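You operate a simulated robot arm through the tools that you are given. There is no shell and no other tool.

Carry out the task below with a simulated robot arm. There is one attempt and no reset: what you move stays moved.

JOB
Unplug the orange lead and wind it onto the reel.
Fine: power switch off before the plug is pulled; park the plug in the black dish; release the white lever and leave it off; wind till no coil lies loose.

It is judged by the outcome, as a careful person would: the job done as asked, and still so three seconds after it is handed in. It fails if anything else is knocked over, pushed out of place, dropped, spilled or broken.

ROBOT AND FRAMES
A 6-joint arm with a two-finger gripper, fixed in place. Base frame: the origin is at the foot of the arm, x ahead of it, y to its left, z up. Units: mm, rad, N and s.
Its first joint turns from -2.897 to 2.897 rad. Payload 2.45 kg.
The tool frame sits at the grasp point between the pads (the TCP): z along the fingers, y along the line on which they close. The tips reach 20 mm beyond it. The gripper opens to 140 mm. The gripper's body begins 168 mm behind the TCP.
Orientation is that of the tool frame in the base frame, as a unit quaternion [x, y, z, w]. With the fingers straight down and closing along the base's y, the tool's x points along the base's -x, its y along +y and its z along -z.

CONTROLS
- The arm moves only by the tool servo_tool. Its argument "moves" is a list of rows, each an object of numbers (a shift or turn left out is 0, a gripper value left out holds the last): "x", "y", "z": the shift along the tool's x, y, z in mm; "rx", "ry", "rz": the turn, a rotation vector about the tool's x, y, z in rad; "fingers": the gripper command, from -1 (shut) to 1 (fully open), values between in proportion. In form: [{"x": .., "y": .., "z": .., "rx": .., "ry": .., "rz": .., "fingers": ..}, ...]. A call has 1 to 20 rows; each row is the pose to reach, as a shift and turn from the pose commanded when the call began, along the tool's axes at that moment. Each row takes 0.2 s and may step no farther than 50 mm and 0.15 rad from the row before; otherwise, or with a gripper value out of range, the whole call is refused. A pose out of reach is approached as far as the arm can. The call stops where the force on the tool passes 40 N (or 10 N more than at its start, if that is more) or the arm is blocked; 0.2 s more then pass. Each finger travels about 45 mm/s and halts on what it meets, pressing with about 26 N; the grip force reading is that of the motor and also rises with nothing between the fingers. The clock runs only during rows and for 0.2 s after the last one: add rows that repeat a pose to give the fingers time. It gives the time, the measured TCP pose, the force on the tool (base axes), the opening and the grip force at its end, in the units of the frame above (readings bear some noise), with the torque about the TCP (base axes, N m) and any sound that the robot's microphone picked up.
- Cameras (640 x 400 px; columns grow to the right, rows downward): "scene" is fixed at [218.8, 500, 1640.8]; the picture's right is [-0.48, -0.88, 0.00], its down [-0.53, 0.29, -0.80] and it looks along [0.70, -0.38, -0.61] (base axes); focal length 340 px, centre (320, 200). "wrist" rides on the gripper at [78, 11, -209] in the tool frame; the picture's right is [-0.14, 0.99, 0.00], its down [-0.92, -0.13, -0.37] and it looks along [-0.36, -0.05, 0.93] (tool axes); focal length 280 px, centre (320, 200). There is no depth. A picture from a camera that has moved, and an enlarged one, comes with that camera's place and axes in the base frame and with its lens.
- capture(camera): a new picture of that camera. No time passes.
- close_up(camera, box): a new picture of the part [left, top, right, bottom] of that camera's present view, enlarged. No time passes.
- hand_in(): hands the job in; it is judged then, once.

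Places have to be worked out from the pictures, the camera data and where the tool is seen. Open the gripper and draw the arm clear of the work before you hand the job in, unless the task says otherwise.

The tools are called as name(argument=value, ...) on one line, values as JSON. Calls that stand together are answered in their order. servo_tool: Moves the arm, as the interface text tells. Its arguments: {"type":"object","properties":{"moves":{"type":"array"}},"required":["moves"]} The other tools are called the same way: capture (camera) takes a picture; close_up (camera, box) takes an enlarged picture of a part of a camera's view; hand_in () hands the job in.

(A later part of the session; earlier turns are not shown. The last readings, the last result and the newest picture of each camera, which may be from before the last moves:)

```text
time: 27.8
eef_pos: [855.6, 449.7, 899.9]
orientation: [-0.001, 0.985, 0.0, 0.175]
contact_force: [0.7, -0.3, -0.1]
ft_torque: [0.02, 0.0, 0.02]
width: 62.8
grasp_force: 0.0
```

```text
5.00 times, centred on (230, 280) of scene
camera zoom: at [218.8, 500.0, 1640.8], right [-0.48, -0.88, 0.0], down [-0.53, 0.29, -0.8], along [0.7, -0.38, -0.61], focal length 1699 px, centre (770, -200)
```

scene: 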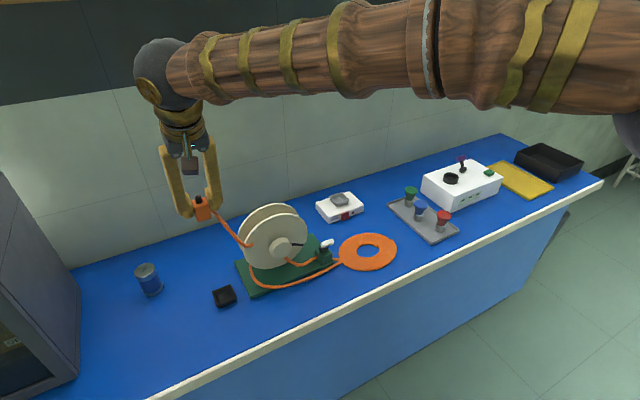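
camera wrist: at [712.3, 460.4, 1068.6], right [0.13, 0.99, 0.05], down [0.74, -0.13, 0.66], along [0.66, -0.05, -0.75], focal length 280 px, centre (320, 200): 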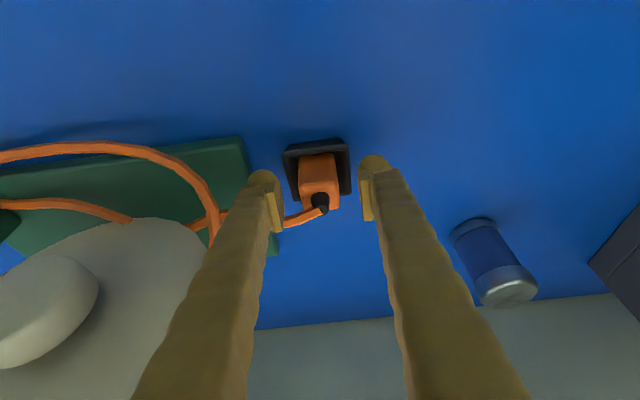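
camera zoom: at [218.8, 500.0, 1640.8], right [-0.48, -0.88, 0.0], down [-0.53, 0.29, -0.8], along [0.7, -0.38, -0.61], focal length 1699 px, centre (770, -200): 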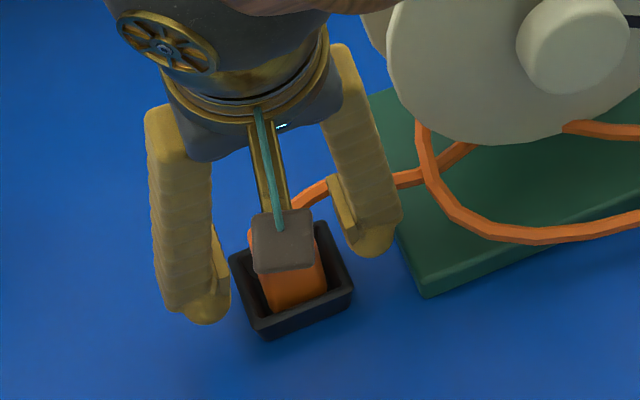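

Plug stands upright in the dish, released. I rise, then move to a position in front of the lever to study it.

servo_tool(moves=[{"x": -13, "z": -36}, {"x": -29, "z": -80}, {"x": -45, "z": -124}, {"x": -61, "z": -168}, {"x": -75, "z": -207}, {"x": -75, "z": -207}])

servo_tool(moves=[{"x": 28, "y": -36, "z": -10.3}, {"x": 56, "y": -72, "z": -20.6}, {"x": 84, "y": -108, "z": -30.9}, {"x": 112, "y": -144, "z": -41.2}, {"x": 141, "y": -180, "z": -51.4}, {"x": 141, "y": -225, "z": -51.4}, {"x": 141, "y": -270, "z": -51.4}, {"x": 141, "y": -303, "z": -51.4}, {"x": 141, "y": -303, "z": -51.4}])

capture(camera="wrist")

capture(camera="scene")

```text
time: 29.2
eef_pos: [855.9, 450.5, 1119.5]
orientation: [0.0, 0.985, 0.001, 0.175]
contact_force: [-0.2, 0.5, 0.7]
ft_torque: [-0.02, 0.02, 0.0]
width: 63.0
grasp_force: 0.0
```

```text
time: 31.2
eef_pos: [703.1, 145.7, 1117.9]
orientation: [0.0, 0.985, 0.0, 0.174]
contact_force: [0.1, 0.0, 0.6]
ft_torque: [-0.02, -0.02, 0.0]
width: 62.9
grasp_force: 0.2
```

```text
taken
camera wrist: at [560.5, 156.8, 1288.4], right [0.13, 0.99, 0.05], down [0.74, -0.13, 0.66], along [0.66, -0.05, -0.75], focal length 280 px, centre (320, 200)
```

wrist: 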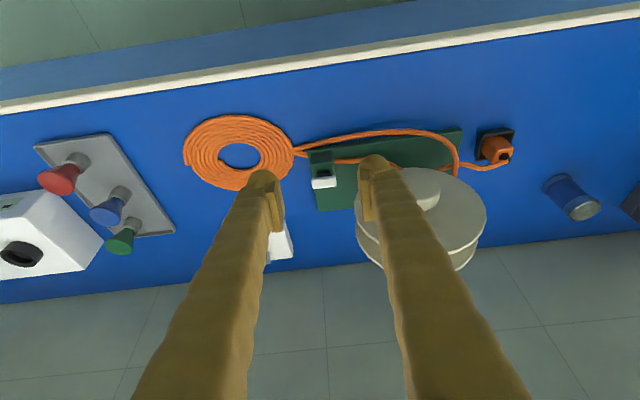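

```text
taken
```

scene: 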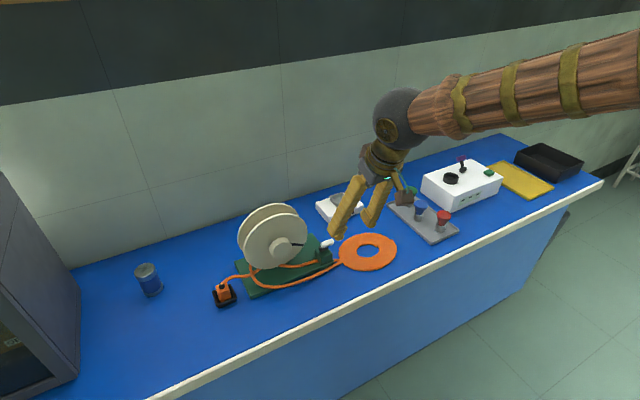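

close_up(camera="wrist", box=[280, 120, 480, 220])

close_up(camera="scene", box=[280, 215, 350, 275])

close_up(camera="scene", box=[200, 260, 270, 315])

```text
3.20 times, centred on (380, 170) of wrist
camera zoom: at [560.5, 156.8, 1288.4], right [0.13, 0.99, 0.05], down [0.74, -0.13, 0.66], along [0.66, -0.05, -0.75], focal length 897 px, centre (128, 296)
```

zoom: 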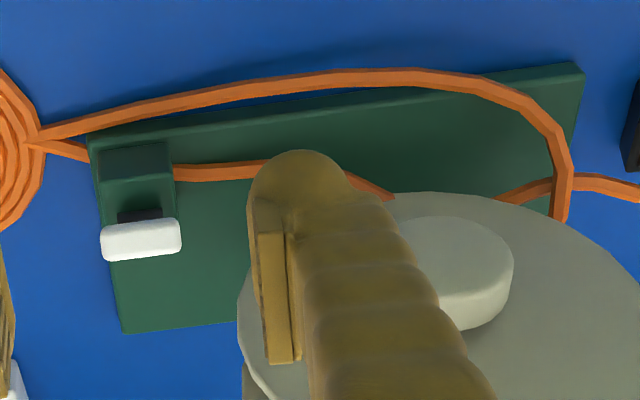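

```text
6.67 times, centred on (315, 245) of scene
camera zoom: at [218.8, 500.0, 1640.8], right [-0.48, -0.88, 0.0], down [-0.53, 0.29, -0.8], along [0.7, -0.38, -0.61], focal length 2265 px, centre (353, -100)
```

zoom: 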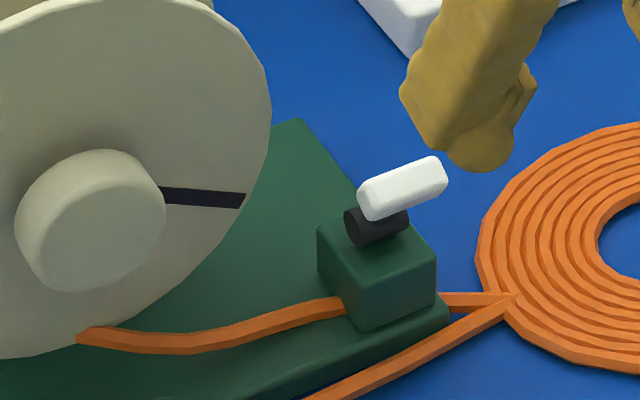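

```text
7.27 times, centred on (235, 288) of scene
camera zoom: at [218.8, 500.0, 1640.8], right [-0.48, -0.88, 0.0], down [-0.53, 0.29, -0.8], along [0.7, -0.38, -0.61], focal length 2471 px, centre (938, -436)
```

zoom: 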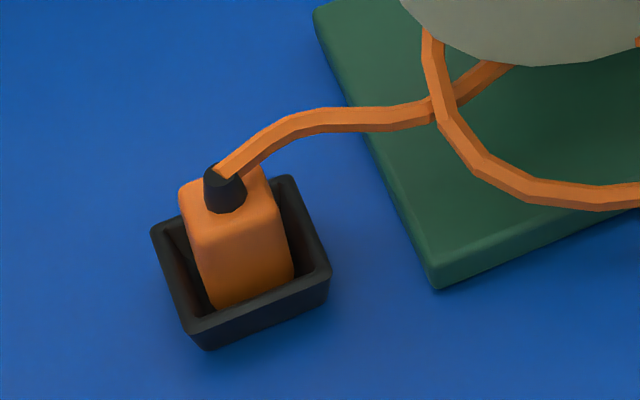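

Lever bar refined to about (820, 144, 955) with its pivot about (845, 145, 905): it leans toward the robot. I close the fingers and come down in front of it.

servo_tool(moves=[{"x": 0, "z": 44, "fingers": -1}, {"x": -1, "y": -0.5, "z": 88}, {"x": -1.5, "y": -1, "z": 132}, {"x": -1.7, "y": -1, "z": 176}, {"x": -1.7, "y": -1, "z": 176}])

capture(camera="wrist")

close_up(camera="scene", box=[270, 195, 370, 275])

```text
time: 32.4
eef_pos: [767.5, 145.7, 954.2]
orientation: [-0.001, 0.985, 0.0, 0.175]
contact_force: [-0.1, -1.3, -0.8]
ft_torque: [0.01, -0.03, 0.0]
width: 0.0
grasp_force: 26.4
```

```text
taken
camera wrist: at [623.5, 156.2, 1123.6], right [0.13, 0.99, 0.05], down [0.74, -0.13, 0.66], along [0.66, -0.05, -0.75], focal length 280 px, centre (320, 200)
```

wrist: 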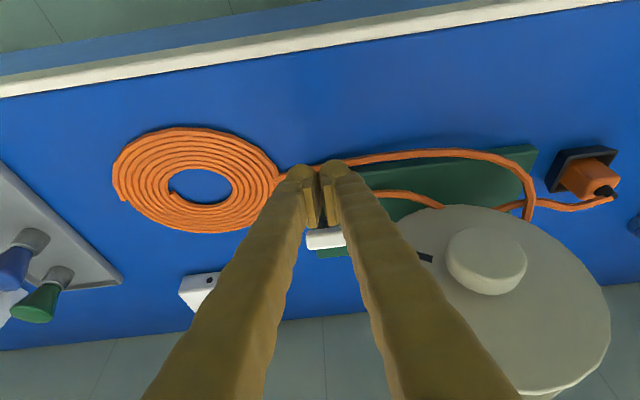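

```text
5.00 times, centred on (320, 235) of scene
camera zoom: at [218.8, 500.0, 1640.8], right [-0.48, -0.88, 0.0], down [-0.53, 0.29, -0.8], along [0.7, -0.38, -0.61], focal length 1699 px, centre (320, 25)
```

zoom: 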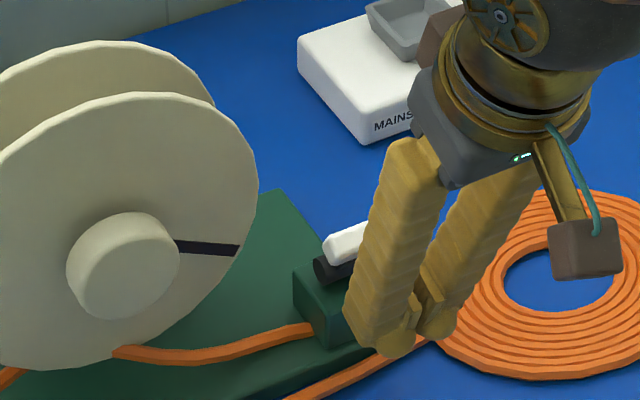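

Tips are just in front of the bar. I push in +x gradually to feel the lever.

servo_tool(moves=[{"x": -7.5, "z": 2.7}, {"x": -15, "z": 5.5}, {"x": -20.7, "z": 7.5}, {"x": -25.4, "z": 9.3}, {"x": -30, "z": 11}, {"x": -33.8, "z": 12.3}])

close_up(camera="wrist", box=[250, 140, 390, 280])

close_up(camera="scene", box=[270, 195, 370, 275])

```text
time: 33.8
eef_pos: [804.0, 146.4, 955.2]
orientation: [0.0, 0.985, 0.0, 0.175]
contact_force: [0.3, 0.3, -0.1]
ft_torque: [-0.02, 0.02, -0.01]
width: 0.1
grasp_force: 29.8
```

```text
2.86 times, centred on (320, 210) of wrist
camera zoom: at [659.6, 156.6, 1124.7], right [0.13, 0.99, 0.05], down [0.74, -0.13, 0.66], along [0.66, -0.05, -0.75], focal length 801 px, centre (320, 171)
```

zoom: 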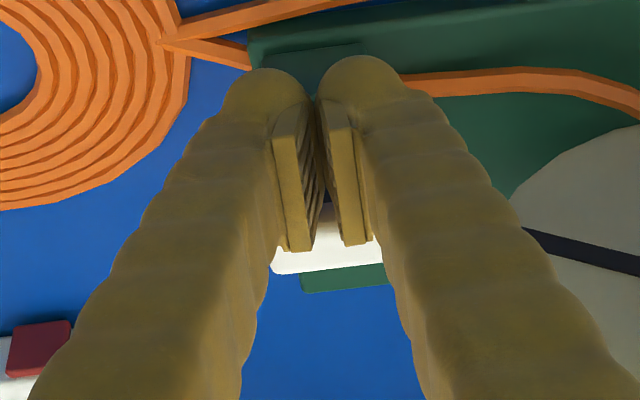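

```text
5.00 times, centred on (320, 235) of scene
camera zoom: at [218.8, 500.0, 1640.8], right [-0.48, -0.88, 0.0], down [-0.53, 0.29, -0.8], along [0.7, -0.38, -0.61], focal length 1699 px, centre (320, 25)
```

zoom: 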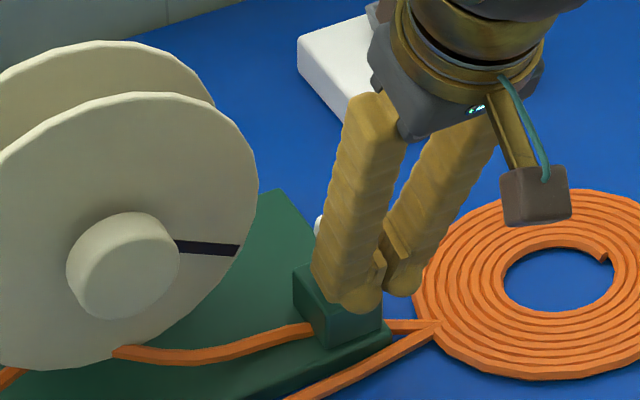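

The bar has moved back about 25 mm with almost no force, so it swings this way. I keep pushing along +x.

servo_tool(moves=[{"x": -7.5, "z": 2.7}, {"x": -15, "z": 5.5}, {"x": -22.5, "z": 8.2}, {"x": -28, "z": 10.3}, {"x": -33, "z": 12}])

close_up(camera="wrist", box=[250, 140, 390, 280])

close_up(camera="scene", box=[270, 195, 370, 275])

```text
time: 35.0
eef_pos: [834.7, 145.6, 955.3]
orientation: [0.001, 0.985, 0.0, 0.173]
contact_force: [-16.1, -1.3, 10.8]
ft_torque: [0.05, -0.1, -0.04]
width: 6.0
grasp_force: 28.9
stopped in row 5: the force on the tool passed its limit at 55 N (the readings are from after the stop); the commanded pose is now the measured one
```

```text
2.86 times, centred on (320, 210) of wrist
camera zoom: at [691.1, 156.9, 1125.0], right [0.13, 0.99, 0.05], down [0.74, -0.13, 0.66], along [0.66, -0.05, -0.75], focal length 801 px, centre (320, 171)
```

zoom: 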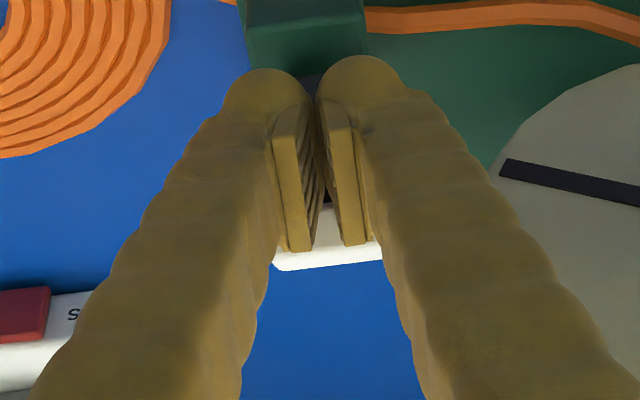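

```text
5.00 times, centred on (320, 235) of scene
camera zoom: at [218.8, 500.0, 1640.8], right [-0.48, -0.88, 0.0], down [-0.53, 0.29, -0.8], along [0.7, -0.38, -0.61], focal length 1699 px, centre (320, 25)
```

zoom: 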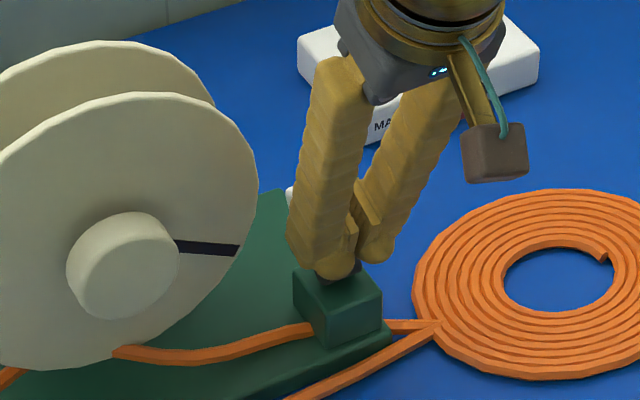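

The lever reached a stop leaning the other way (bar near x≈872). I back off and check it stays there and the base hasn't shifted.

servo_tool(moves=[{"x": 28, "z": -10}, {"x": 70, "z": -27}, {"x": 80, "z": -70}, {"x": 65, "z": -112}, {"x": 50, "z": -155}, {"x": 50, "z": -155}])

capture(camera="scene")

close_up(camera="scene", box=[230, 190, 350, 300])

capture(camera="wrist")

```text
time: 36.4
eef_pos: [735.8, 146.1, 1084.3]
orientation: [0.002, 0.985, 0.0, 0.172]
contact_force: [0.0, -0.5, 0.5]
ft_torque: [0.01, 0.03, 0.0]
width: 0.2
grasp_force: 29.6
```

```text
taken
```

scene: 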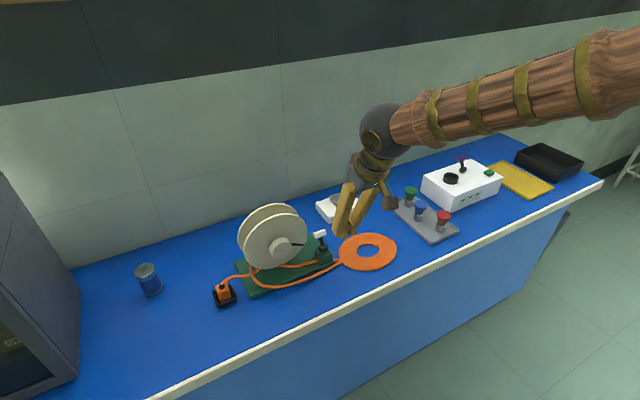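

```text
3.64 times, centred on (290, 245) of scene
camera zoom: at [218.8, 500.0, 1640.8], right [-0.48, -0.88, 0.0], down [-0.53, 0.29, -0.8], along [0.7, -0.38, -0.61], focal length 1236 px, centre (429, 36)
```

zoom: 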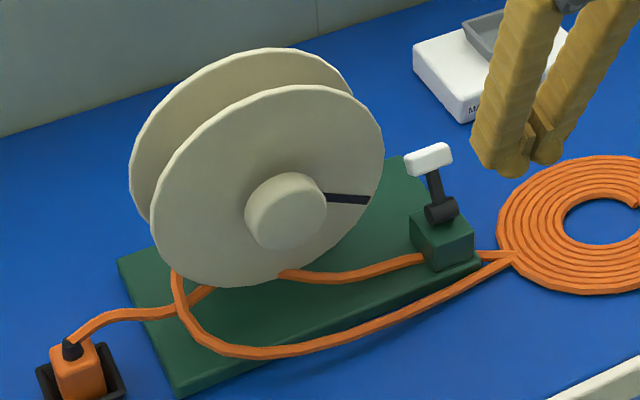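

```text
taken
camera wrist: at [592.2, 157.0, 1254.9], right [0.13, 0.99, 0.05], down [0.74, -0.13, 0.66], along [0.66, -0.05, -0.75], focal length 280 px, centre (320, 200)
```

wrist: 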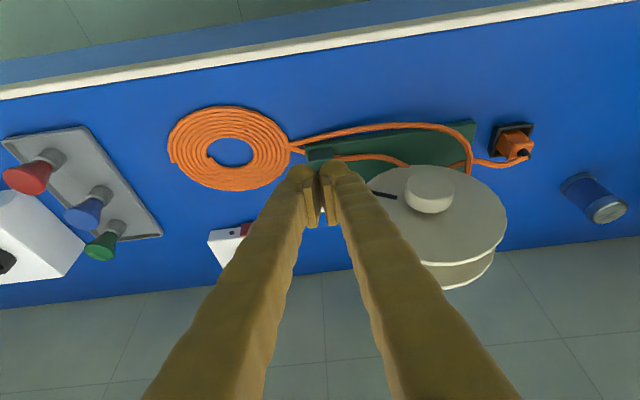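

The lever now leans back and stays put; the base hasn't moved. Now I zoom in on the hub to refine its position.

close_up(camera="wrist", box=[350, 130, 530, 300])

```text
2.35 times, centred on (440, 215) of wrist
camera zoom: at [592.2, 157.0, 1254.9], right [0.13, 0.99, 0.05], down [0.74, -0.13, 0.66], along [0.66, -0.05, -0.75], focal length 660 px, centre (38, 165)
```

zoom: 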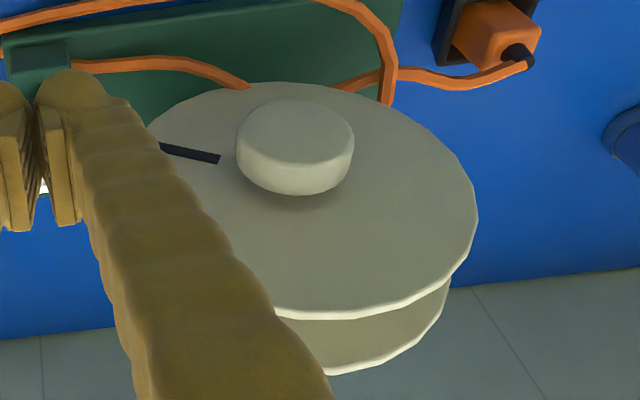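

Hub centre ≈ (y 281, z 974), front face at x≈835. I now swing the tool to point horizontally along +x in front of the hub, with a safe gap.

servo_tool(moves=[{"x": 3.7, "y": 15, "z": 11.6, "ry": -0.136}, {"x": 7.4, "y": 30, "z": 23.3, "ry": -0.272}, {"x": 11.2, "y": 45, "z": 35, "ry": -0.408}, {"x": 14.9, "y": 60, "z": 46.6, "ry": -0.544}, {"x": 18.6, "y": 75, "z": 58.3, "ry": -0.68}, {"x": 22.3, "y": 90, "z": 70, "ry": -0.816}, {"x": 26, "y": 105, "z": 81.6, "ry": -0.953}, {"x": 29.8, "y": 120, "z": 93.2, "ry": -1.089}, {"x": 33.5, "y": 135, "z": 104.9, "ry": -1.225}, {"x": 33.5, "y": 135, "z": 104.9, "ry": -1.225}])

capture(camera="wrist")

capture(camera="scene")

```text
time: 38.6
eef_pos: [748.7, 293.7, 998.0]
orientation: [-0.006, 0.711, -0.014, 0.703]
contact_force: [-0.4, -0.1, -0.3]
ft_torque: [0.05, -0.03, 0.03]
width: 0.0
grasp_force: 29.5
out of reach, approached as far as the arm can: row 3, 4, 9, 10
```

```text
taken
camera wrist: at [540.2, 304.3, 921.4], right [0.01, 0.99, 0.11], down [-0.36, -0.1, 0.93], along [0.93, -0.05, 0.36], focal length 280 px, centre (320, 200)
```

wrist: 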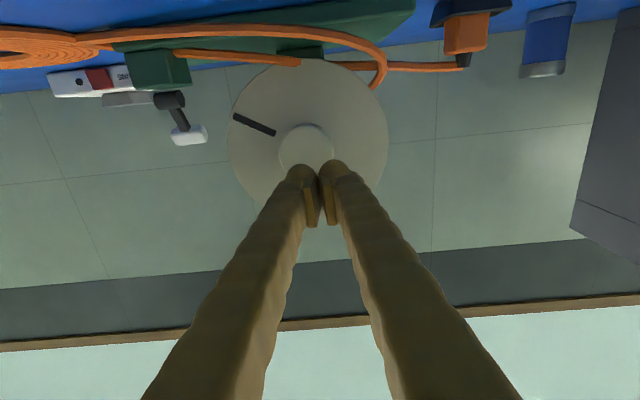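

```text
taken
```

scene: 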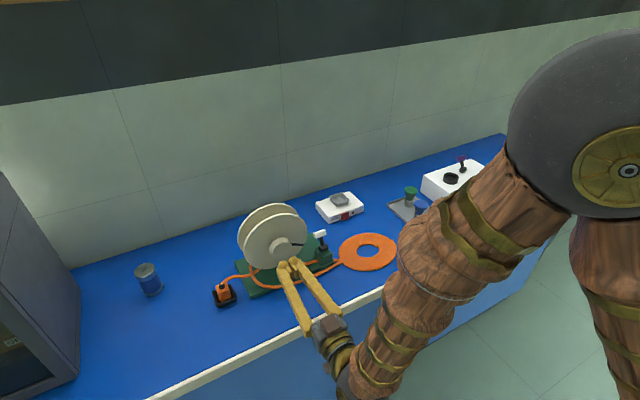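

The first move was partly beyond reach (too folded), leaving the tool at (749, 294, 998). The hub re-measures at y≈280, z≈975. I move forward a bit where the arm is less folded, and check the pose.

servo_tool(moves=[{"z": 15}, {"z": 30}, {"z": 40}, {"z": 40}])

```text
time: 39.6
eef_pos: [789.9, 294.8, 1001.4]
orientation: [-0.003, 0.709, -0.006, 0.706]
contact_force: [1.1, -0.3, -1.0]
ft_torque: [-0.02, 0.0, 0.0]
width: 0.1
grasp_force: 29.6
out of reach, approached as far as the arm can: row 1, 2, 3, 4
```

servo_tool(moves=[{"x": 5, "y": -3}, {"x": 10, "y": -7}, {"x": 18, "y": -11}, {"x": 26, "y": -14}, {"x": 26, "y": -14}])

capture(camera="wrist")

capture(camera="scene")

```text
time: 40.8
eef_pos: [796.9, 289.8, 989.0]
orientation: [-0.005, 0.71, -0.011, 0.704]
contact_force: [-0.4, 0.0, -0.6]
ft_torque: [0.0, 0.02, 0.01]
width: 0.0
grasp_force: 29.3
out of reach, approached as far as the arm can: row 1, 2, 3, 4, 5
```

```text
taken
camera wrist: at [588.7, 299.8, 912.3], right [0.01, 0.99, 0.12], down [-0.36, -0.1, 0.93], along [0.93, -0.05, 0.36], focal length 280 px, centre (320, 200)
```

wrist: 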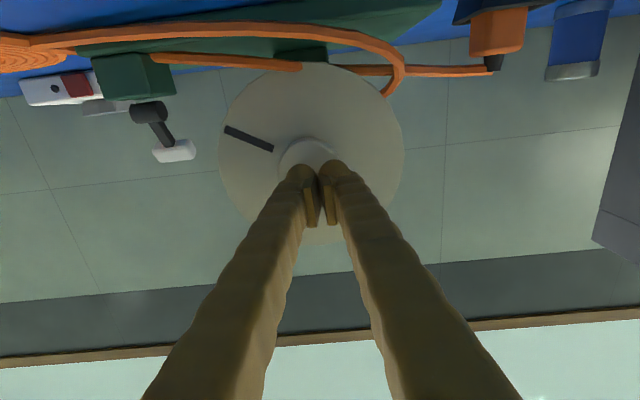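

```text
taken
```

scene: 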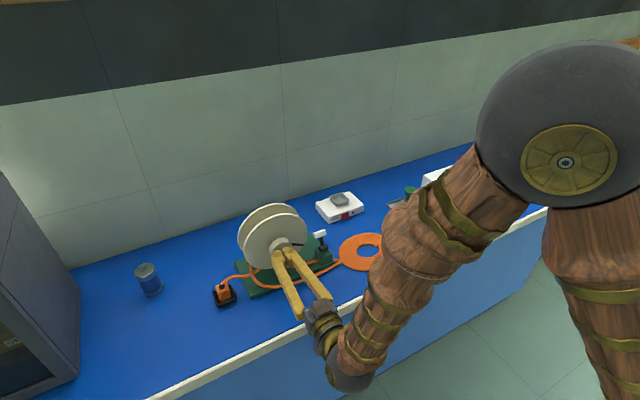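

The arm is at a wrist-joint limit in this posture (forearm steep, gripper bent forward past straight). I'll back out and return to vertical, high up, so I can approach again with the wrist rolled the other way (via pointing sideways to -y and then swinging to +x).

servo_tool(moves=[{"z": -40}, {"x": -24, "y": -13, "z": -50, "ry": 0.14}, {"x": -48, "y": -26, "z": -56, "ry": 0.28}, {"x": -72, "y": -39, "z": -62, "ry": 0.42}, {"x": -96, "y": -52, "z": -68, "ry": 0.56}, {"x": -120, "y": -65, "z": -74, "ry": 0.7}, {"x": -144, "y": -78, "z": -80, "ry": 0.84}, {"x": -168, "y": -91, "z": -86, "ry": 0.98}, {"x": -192, "y": -104, "z": -92, "ry": 1.12}, {"x": -216, "y": -117, "z": -98, "ry": 1.26}, {"x": -240, "y": -130, "z": -100, "ry": 1.4}, {"x": -260, "y": -140, "z": -100, "ry": 1.55}, {"x": -260, "y": -140, "z": -100, "ry": 1.55}])

capture(camera="scene")

```text
time: 43.6
eef_pos: [696.5, 150.3, 1248.3]
orientation: [0.001, 1.0, 0.0, 0.009]
contact_force: [-0.7, -0.3, 0.1]
ft_torque: [-0.01, 0.01, 0.0]
width: 0.0
grasp_force: 29.3
out of reach, approached as far as the arm can: row 1
```

```text
taken
```

scene: 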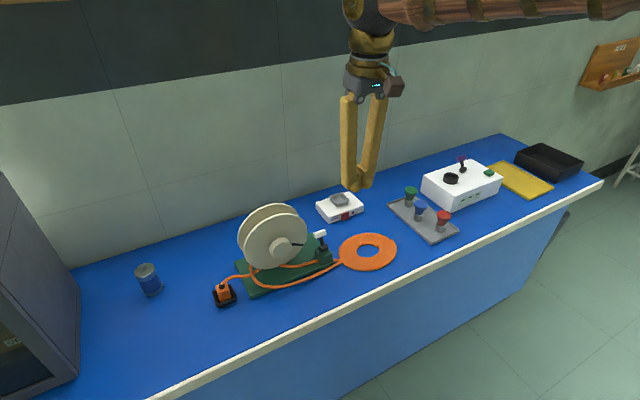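

Back to vertical, everything untouched. Now at height I roll the tool sideways to point along -y, pivoting about the wrist.

servo_tool(moves=[{"rx": 0.14, "y": -37.7, "z": -2.6}, {"rx": 0.28, "y": -74.6, "z": -10.5}, {"rx": 0.42, "y": -110.1, "z": -23.5}, {"rx": 0.56, "y": -143.4, "z": -41.2}, {"rx": 0.7, "y": -173.9, "z": -63.5}, {"rx": 0.84, "y": -201, "z": -89.8}, {"rx": 0.98, "y": -224.2, "z": -119.6}, {"rx": 1.12, "y": -243, "z": -152.4}, {"rx": 1.26, "y": -257.1, "z": -187.4}, {"rx": 1.4, "y": -266.1, "z": -224.1}, {"rx": 1.54, "y": -269.9, "z": -261.7}, {"rx": 1.54, "y": -269.9, "z": -261.7}])

capture(camera="scene")

```text
time: 46.2
eef_pos: [692.0, -119.7, 1512.2]
orientation: [0.008, 0.717, -0.697, 0.007]
contact_force: [0.1, -0.1, 0.0]
ft_torque: [0.0, 0.03, 0.03]
width: 0.0
grasp_force: 29.1
```

```text
taken
```

scene: 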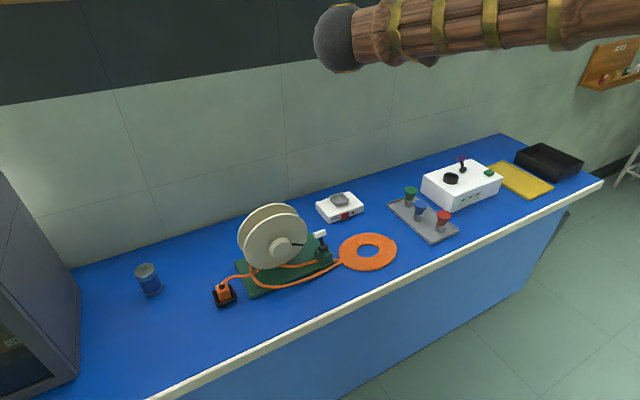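

That worked. Now I swing the tool from -y round to +x while lowering the wrist toward z≈1250, staying above everything.

servo_tool(moves=[{"x": -16.3, "y": 18.7, "z": -11.1, "ry": -0.1114}, {"x": -32.3, "y": 37.4, "z": -25.5, "ry": -0.2228}, {"x": -47.5, "y": 56.1, "z": -43.1, "ry": -0.3342}, {"x": -61.6, "y": 74.8, "z": -64, "ry": -0.4456}, {"x": -74.2, "y": 93.5, "z": -87.8, "ry": -0.557}, {"x": -85.1, "y": 112.2, "z": -114.5, "ry": -0.6684}, {"x": -93.9, "y": 130.9, "z": -143.8, "ry": -0.7798}, {"x": -100.4, "y": 149.6, "z": -175.5, "ry": -0.8912}, {"x": -104.3, "y": 168.3, "z": -209.3, "ry": -1.0026}, {"x": -105.3, "y": 187, "z": -244.9, "ry": -1.114}, {"x": -103.4, "y": 205.7, "z": -282, "ry": -1.2254}, {"x": -98.2, "y": 224.4, "z": -320.2, "ry": -1.3368}, {"x": -89.9, "y": 243.1, "z": -359.2, "ry": -1.4482}, {"x": -78.2, "y": 261.8, "z": -398.6, "ry": -1.5596}, {"x": -78.2, "y": 261.8, "z": -398.6, "ry": -1.5596}])

capture(camera="scene")

capture(camera="wrist")

```text
time: 49.4
eef_pos: [775.4, 288.0, 1263.4]
orientation: [-0.484, 0.504, -0.501, 0.51]
contact_force: [-0.3, 0.1, -0.2]
ft_torque: [-0.01, -0.03, 0.02]
width: 0.0
grasp_force: 29.5
```

```text
taken
```

scene: 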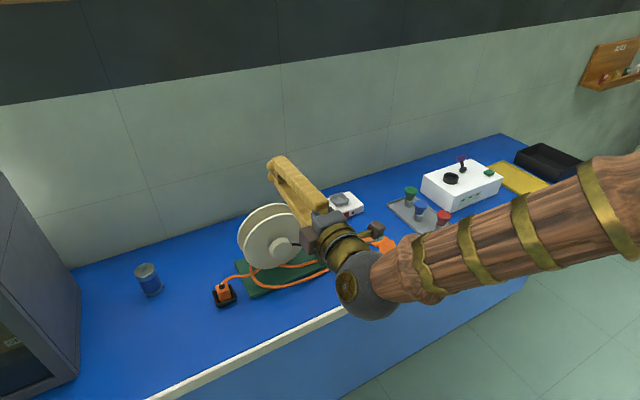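

```text
taken
camera wrist: at [567.1, 212.0, 1246.1], right [0.02, 0.17, -0.99], down [-0.36, 0.92, 0.15], along [0.93, 0.35, 0.08], focal length 280 px, centre (320, 200)
```

wrist: 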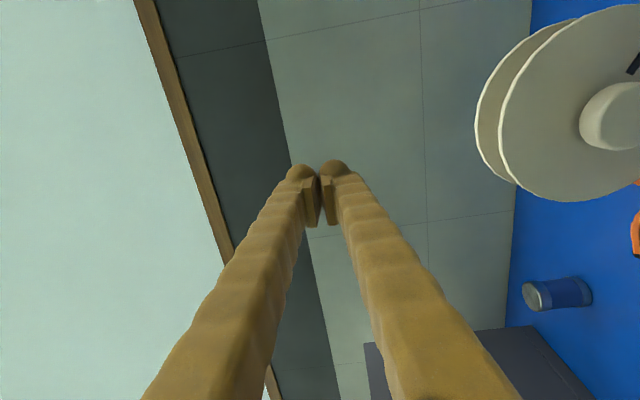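

Now the tool points along +x with closing axis vertical, with no reach problem so far. I lower to the hub height, correcting small tilts.

servo_tool(moves=[{"x": 1, "y": 41, "rx": -0.006, "ry": -0.003, "rz": -0.007}, {"x": 2, "y": 82, "rx": -0.012, "ry": -0.006, "rz": -0.015}, {"x": 3, "y": 123, "rx": -0.018, "ry": -0.008, "rz": -0.022}, {"x": 4, "y": 164, "rx": -0.023, "ry": -0.011, "rz": -0.029}, {"x": 5, "y": 205, "rx": -0.023, "ry": -0.011, "rz": -0.029}, {"x": 6, "y": 246, "rx": -0.023, "ry": -0.011, "rz": -0.029}, {"x": 7, "y": 280, "rx": -0.023, "ry": -0.011, "rz": -0.029}, {"x": 7, "y": 280, "rx": -0.023, "ry": -0.011, "rz": -0.029}])

capture(camera="scene")

capture(camera="wrist")

```text
time: 51.2
eef_pos: [780.3, 287.2, 981.9]
orientation: [-0.5, 0.501, -0.5, 0.5]
contact_force: [-1.8, 0.0, -0.7]
ft_torque: [0.01, 0.03, 0.0]
width: 0.1
grasp_force: 28.8
```

```text
taken
```

scene: 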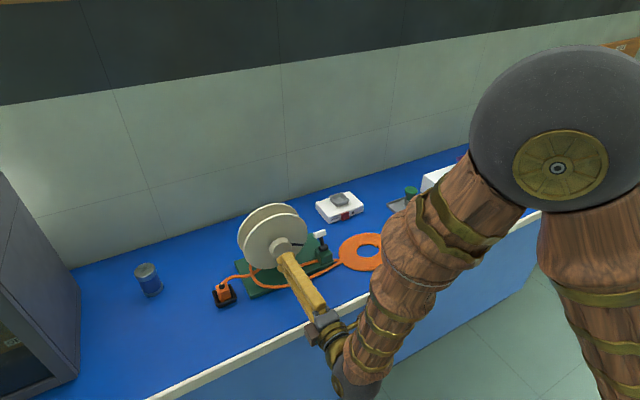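

```text
taken
camera wrist: at [571.8, 209.3, 971.7], right [0.0, 0.14, -0.99], down [-0.37, 0.92, 0.13], along [0.93, 0.36, 0.05], focal length 280 px, centre (320, 200)
```

wrist: 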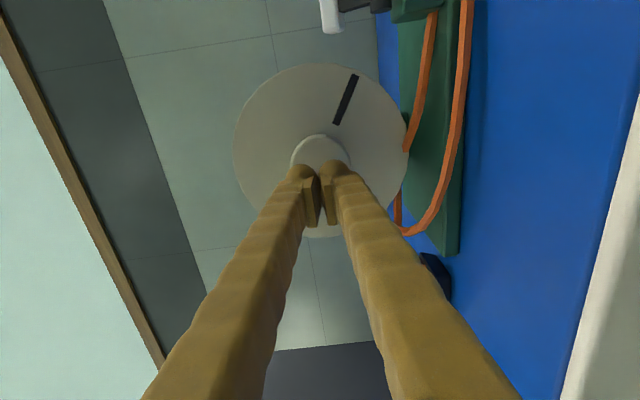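

Pose reached with clean orientation. Close-up to centre precisely on the hub.

close_up(camera="wrist", box=[220, 50, 420, 240])

```text
2.11 times, centred on (320, 145) of wrist
camera zoom: at [571.8, 209.3, 971.7], right [0.0, 0.14, -0.99], down [-0.37, 0.92, 0.13], along [0.93, 0.36, 0.05], focal length 590 px, centre (320, 316)
```

zoom: 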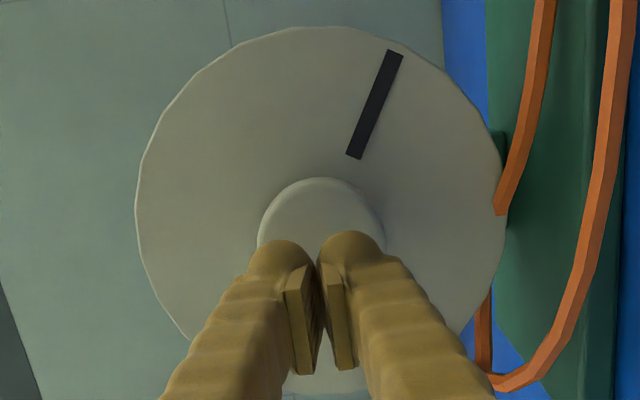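

Hub is 59 mm in diameter, centre around (y 278, z 980). I open to about 95 mm, centre, and move forward slowly so the pads surround the hub.

servo_tool(moves=[{"x": 4, "y": 1, "fingers": 0.36}, {"x": 8, "y": 2}, {"x": 8, "y": 2}, {"x": 8, "y": 2}, {"x": 8, "y": 2}, {"x": 8, "y": 2}, {"x": 8, "y": 2}, {"x": 8, "y": 2, "z": 15}, {"x": 8, "y": 2, "z": 30}, {"x": 8, "y": 2, "z": 42}, {"x": 8, "y": 2, "z": 50}, {"x": 8, "y": 2, "z": 56}, {"x": 8, "y": 2, "z": 56}])

capture(camera="wrist")

close_up(camera="scene", box=[220, 190, 350, 320])

```text
time: 54.0
eef_pos: [835.2, 279.4, 980.8]
orientation: [-0.499, 0.501, -0.5, 0.5]
contact_force: [-0.6, 0.0, -0.6]
ft_torque: [-0.04, -0.04, 0.01]
width: 95.1
grasp_force: 0.0
```

```text
taken
camera wrist: at [628.4, 201.8, 970.3], right [0.0, 0.14, -0.99], down [-0.37, 0.92, 0.13], along [0.93, 0.36, 0.05], focal length 280 px, centre (320, 200)
```

wrist: 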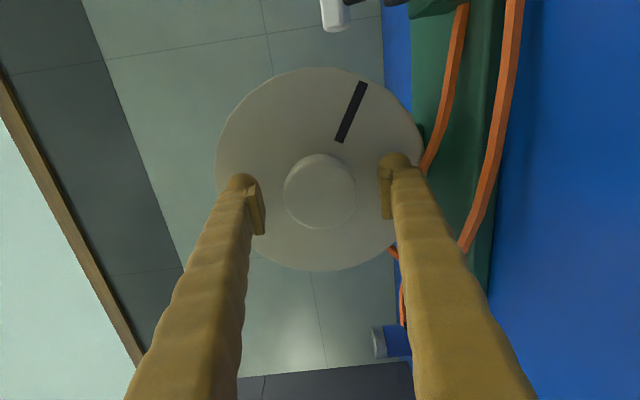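

```text
3.08 times, centred on (285, 255) of scene
camera zoom: at [218.8, 500.0, 1640.8], right [-0.48, -0.88, 0.0], down [-0.53, 0.29, -0.8], along [0.7, -0.38, -0.61], focal length 1046 px, centre (428, 31)
```

zoom: 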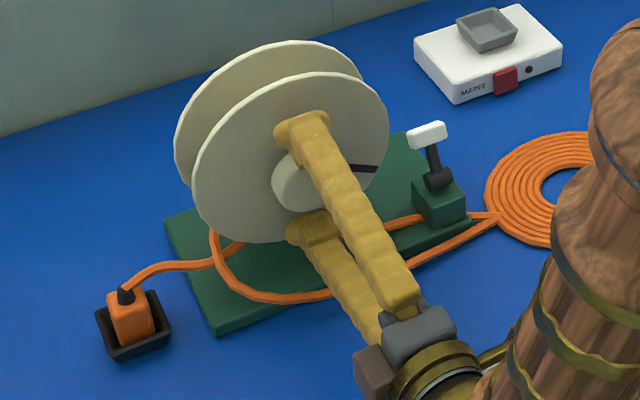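

The hub now is centred between the pads (estimated front face x≈845–850, centre y≈279, z≈981). I advance another 12 mm gently to overlap more of the knob.

servo_tool(moves=[{"z": 3}, {"z": 6}, {"z": 9}, {"z": 12}, {"z": 12}])

close_up(camera="wrist", box=[200, 60, 440, 280])

close_up(camera="scene", box=[240, 200, 310, 270])

```text
time: 55.2
eef_pos: [847.8, 280.0, 980.6]
orientation: [-0.499, 0.501, -0.5, 0.5]
contact_force: [-13.3, -2.3, -1.3]
ft_torque: [0.12, -0.71, -0.02]
width: 95.6
grasp_force: 0.1
```

```text
1.82 times, centred on (320, 170) of wrist
camera zoom: at [640.5, 201.5, 970.3], right [0.0, 0.14, -0.99], down [-0.37, 0.92, 0.13], along [0.93, 0.36, 0.05], focal length 510 px, centre (320, 254)
```

zoom: 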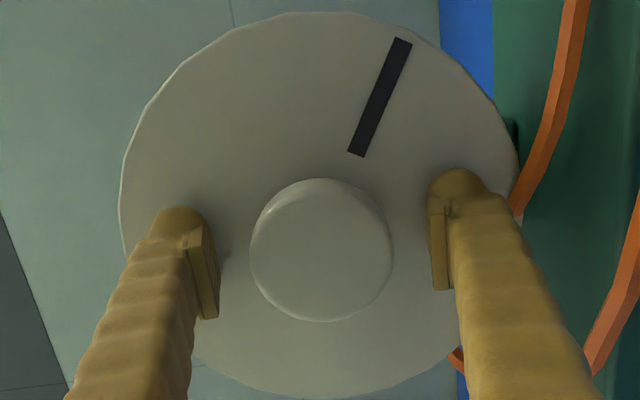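

```text
5.71 times, centred on (275, 235) of scene
camera zoom: at [218.8, 500.0, 1640.8], right [-0.48, -0.88, 0.0], down [-0.53, 0.29, -0.8], along [0.7, -0.38, -0.61], focal length 1942 px, centre (577, 0)
```

zoom: 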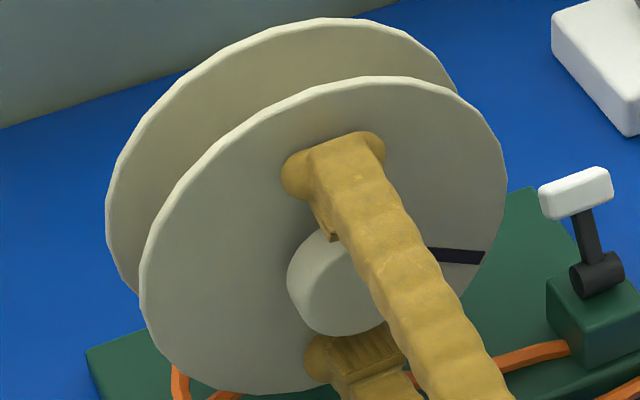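

The tips touch the flange (x≈868). I back off 4 mm and close on the hub.

servo_tool(moves=[{"z": -4}, {"z": -4, "fingers": -1}, {"z": -4}, {"z": -4}, {"z": -4}, {"z": -4}])

close_up(camera="wrist", box=[200, 60, 440, 280])

```text
time: 56.6
eef_pos: [844.4, 281.2, 979.7]
orientation: [-0.5, 0.502, -0.499, 0.499]
contact_force: [2.4, 2.1, -15.9]
ft_torque: [0.02, -0.21, -0.05]
width: 60.0
grasp_force: 44.9
```

```text
1.82 times, centred on (320, 170) of wrist
camera zoom: at [636.6, 201.8, 970.0], right [0.0, 0.14, -0.99], down [-0.37, 0.92, 0.13], along [0.93, 0.36, 0.05], focal length 510 px, centre (320, 254)
```

zoom: 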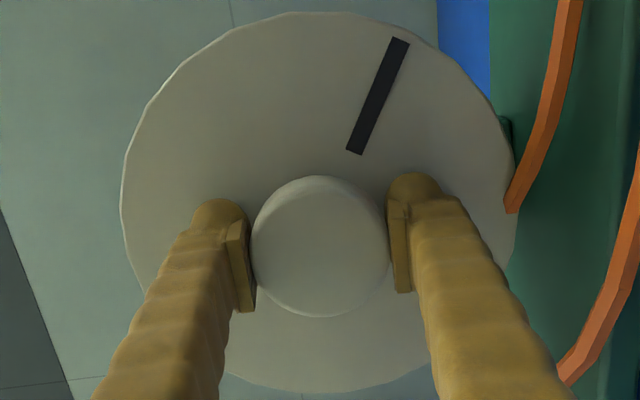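

Gripping the 60 mm hub. The -16 N in z says I sit slightly high; I nudge down 1 mm and re-read.

servo_tool(moves=[{"y": 0.7}, {"y": 0.7}])

```text
time: 57.2
eef_pos: [844.7, 280.2, 980.0]
orientation: [-0.499, 0.501, -0.5, 0.5]
contact_force: [-3.9, 5.6, -10.2]
ft_torque: [0.04, -0.12, -0.02]
width: 59.7
grasp_force: 44.7
```

servo_tool(moves=[{"y": 1.2}, {"y": 1.2}])

```text
time: 57.8
eef_pos: [844.4, 280.0, 979.6]
orientation: [-0.499, 0.501, -0.499, 0.501]
contact_force: [-5.8, 7.4, 9.7]
ft_torque: [-0.01, 0.04, -0.02]
width: 59.7
grasp_force: 45.4
```

Slightly over; back 0.5 mm, then try a first small turn in the winding direction (+ about x) to see whether the reel is free and the coil shrinks.

servo_tool(moves=[{"y": -0.5}, {"y": -0.5, "rz": 0.06}, {"y": -0.5, "rz": 0.12}, {"y": -0.5, "rz": 0.2}, {"y": -0.5, "rz": 0.28}, {"y": -0.5, "rz": 0.36}, {"y": -0.5, "rz": 0.44}, {"y": -0.5, "rz": 0.52}, {"y": -0.5, "rz": 0.6}, {"y": -0.5, "rz": 0.6}])

capture(camera="wrist")

close_up(camera="scene", box=[200, 190, 420, 320])

```text
time: 60.0
eef_pos: [844.8, 279.9, 979.7]
orientation: [-0.329, 0.626, -0.33, 0.626]
contact_force: [26.9, 12.1, 26.4]
ft_torque: [0.0, 0.33, -0.09]
width: 59.7
grasp_force: 45.1
```

```text
taken
camera wrist: at [636.3, 221.5, 927.1], right [0.0, 0.67, -0.74], down [-0.37, 0.69, 0.63], along [0.93, 0.27, 0.25], focal length 280 px, centre (320, 200)
```

wrist: 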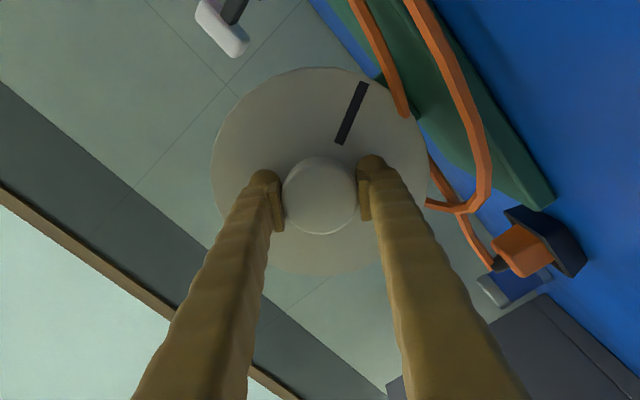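

```text
2.91 times, centred on (310, 255) of scene
camera zoom: at [218.8, 500.0, 1640.8], right [-0.48, -0.88, 0.0], down [-0.53, 0.29, -0.8], along [0.7, -0.38, -0.61], focal length 988 px, centre (349, 40)
```

zoom: 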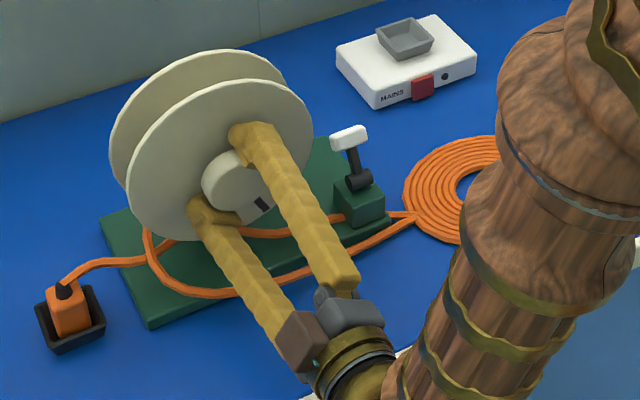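

The reel is free and turns with the gripper. Side forces suggest the hub centre is about 3 mm toward -y from my TCP; I open, shift, re-close, and check.

servo_tool(moves=[{"fingers": 0.0}, {"fingers": 0.0}, {"x": 2.7, "y": -1.9}, {"x": 2.7, "y": -1.9, "fingers": -1}, {"x": 2.7, "y": -1.9}, {"x": 2.7, "y": -1.9}])

```text
time: 61.4
eef_pos: [843.5, 276.7, 978.9]
orientation: [-0.33, 0.627, -0.33, 0.624]
contact_force: [0.9, 9.0, -20.6]
ft_torque: [-0.11, -0.2, -0.08]
width: 59.7
grasp_force: 44.7
```

servo_tool(moves=[{"fingers": 0.0}, {"fingers": 0.0}, {"x": -1.6, "y": 1.1}, {"x": -1.6, "y": 1.1, "fingers": -1}, {"x": -1.6, "y": 1.1}, {"x": -1.6, "y": 1.1}])

```text
time: 62.8
eef_pos: [844.3, 277.5, 979.0]
orientation: [-0.329, 0.627, -0.329, 0.625]
contact_force: [0.7, 2.0, -1.2]
ft_torque: [-0.02, -0.03, -0.03]
width: 59.3
grasp_force: 45.1
```

Forces are now near zero: the axis is aligned. I wind on with a longer turn (2.25 rad).

servo_tool(moves=[{"rz": 0.1}, {"rz": 0.23}, {"rz": 0.37}, {"rz": 0.51}, {"rz": 0.65}, {"rz": 0.79}, {"rz": 0.93}, {"rz": 1.07}, {"rz": 1.21}, {"rz": 1.35}, {"rz": 1.49}, {"rz": 1.63}, {"rz": 1.77}, {"rz": 1.91}, {"rz": 2.05}, {"rz": 2.19}, {"rz": 2.25}, {"rz": 2.25}])

capture(camera="wrist")

capture(camera="scene")

```text
time: 64.5
eef_pos: [845.1, 280.3, 978.7]
orientation: [-0.007, 0.712, -0.013, 0.702]
contact_force: [0.9, -0.2, -4.6]
ft_torque: [-0.02, -0.1, 0.16]
width: 59.3
grasp_force: 44.3
out of reach, approached as far as the arm can: row 8
stopped in row 8: the force on the tool passed its limit at 58 N (the readings are from after the stop); the commanded pose is now the measured one
```

```text
taken
camera wrist: at [635.5, 289.6, 904.0], right [0.01, 0.99, 0.11], down [-0.36, -0.1, 0.93], along [0.93, -0.05, 0.35], focal length 280 px, centre (320, 200)
```

wrist: 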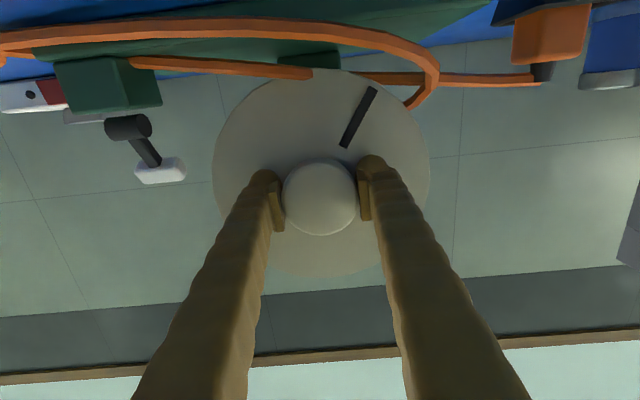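

```text
taken
```

scene: 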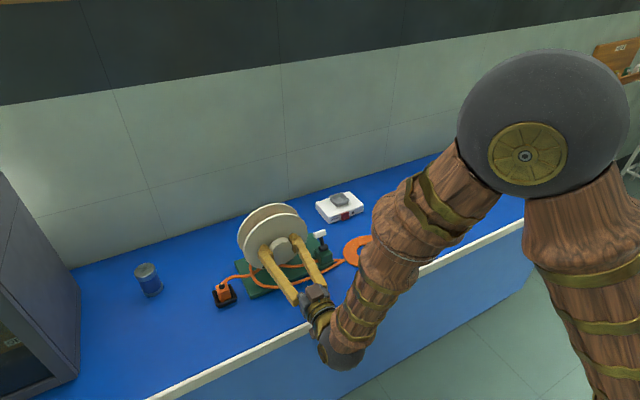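

This turn hits the last wrist joint's limit near "camera down". So each winding stroke should end about here and start ~5.5 rad earlier. Let me check the coil and reel for winding progress.

close_up(camera="scene", box=[220, 190, 390, 310])

```text
3.33 times, centred on (305, 250) of scene
camera zoom: at [218.8, 500.0, 1640.8], right [-0.48, -0.88, 0.0], down [-0.53, 0.29, -0.8], along [0.7, -0.38, -0.61], focal length 1133 px, centre (370, 33)
```

zoom: 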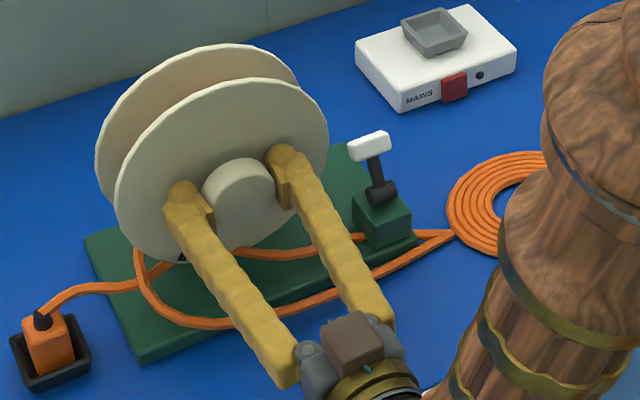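

The coil has visibly shrunk, so the direction is right. I open, re-centre and square up, then rotate the open gripper back about the hub.

servo_tool(moves=[{"fingers": 0.1}, {"fingers": 0.1}, {"rx": -0.009, "ry": -0.014, "rz": -0.06}, {"x": -0.8, "y": -1.8, "rx": -0.009, "ry": -0.014, "rz": -0.1}, {"x": -0.8, "y": -1.8, "rx": -0.009, "ry": -0.014, "rz": -0.1}])

```text
time: 65.7
eef_pos: [844.6, 277.7, 978.8]
orientation: [-0.047, 0.706, -0.045, 0.705]
contact_force: [0.4, -0.4, -0.3]
ft_torque: [-0.02, 0.0, 0.0]
width: 77.2
grasp_force: 0.0
```

Now rotate back 2.85 rad with the gripper open.

servo_tool(moves=[{"rz": -0.15}, {"rz": -0.3}, {"rz": -0.45}, {"rz": -0.6}, {"rz": -0.75}, {"rz": -0.9}, {"rz": -1.05}, {"rz": -1.2}, {"rz": -1.35}, {"rz": -1.5}, {"rz": -1.65}, {"rz": -1.8}, {"rz": -1.95}, {"rz": -2.1}, {"rz": -2.25}, {"rz": -2.4}, {"rz": -2.55}, {"rz": -2.7}, {"rz": -2.85}, {"rz": -2.85}])

capture(camera="wrist")

capture(camera="scene")

```text
time: 69.9
eef_pos: [844.5, 278.1, 980.8]
orientation: [0.705, -0.055, 0.705, -0.058]
contact_force: [-0.8, 0.3, 0.1]
ft_torque: [0.01, 0.01, 0.03]
width: 77.2
grasp_force: 0.2
```

```text
taken
camera wrist: at [636.6, 253.6, 1056.1], right [0.0, -0.96, -0.29], down [-0.37, 0.27, -0.89], along [0.93, 0.11, -0.35], focal length 280 px, centre (320, 200)
```

wrist: 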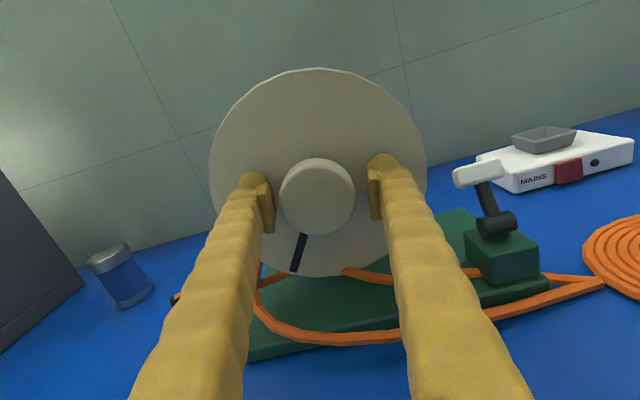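

```text
taken
```

scene: 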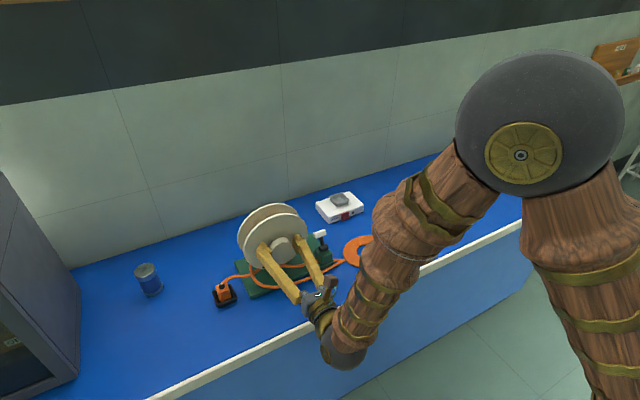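

View is good from this side. I rotate back further by up to 2.7 rad, watching for the other limit.

servo_tool(moves=[{"rz": -0.15}, {"rz": -0.3}, {"rz": -0.45}, {"rz": -0.6}, {"rz": -0.75}, {"rz": -0.9}, {"rz": -1.05}, {"rz": -1.2}, {"rz": -1.35}, {"rz": -1.5}, {"rz": -1.65}, {"rz": -1.8}, {"rz": -1.95}, {"rz": -2.1}, {"rz": -2.25}, {"rz": -2.4}, {"rz": -2.55}, {"rz": -2.7}, {"rz": -2.7}])

close_up(camera="scene", box=[220, 190, 390, 310])

```text
time: 73.9
eef_pos: [844.5, 277.5, 979.8]
orientation: [0.209, 0.676, 0.21, 0.675]
contact_force: [0.5, 0.6, 0.9]
ft_torque: [0.01, -0.01, 0.0]
width: 77.1
grasp_force: 0.1
```

```text
3.33 times, centred on (305, 250) of scene
camera zoom: at [218.8, 500.0, 1640.8], right [-0.48, -0.88, 0.0], down [-0.53, 0.29, -0.8], along [0.7, -0.38, -0.61], focal length 1133 px, centre (370, 33)
```

zoom: 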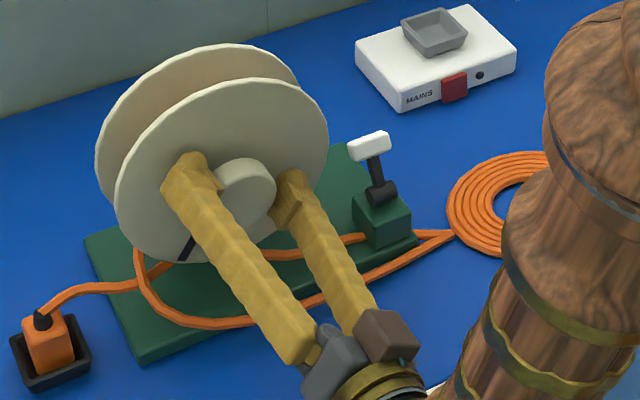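

Full range is available. I close on the hub and read the forces.

servo_tool(moves=[{"fingers": -1}, {"fingers": -1}, {"fingers": -1}])

```text
time: 74.7
eef_pos: [845.9, 279.0, 981.8]
orientation: [0.209, 0.675, 0.213, 0.675]
contact_force: [-1.3, 19.5, 11.3]
ft_torque: [0.04, 0.1, -0.1]
width: 59.9
grasp_force: 41.3
```

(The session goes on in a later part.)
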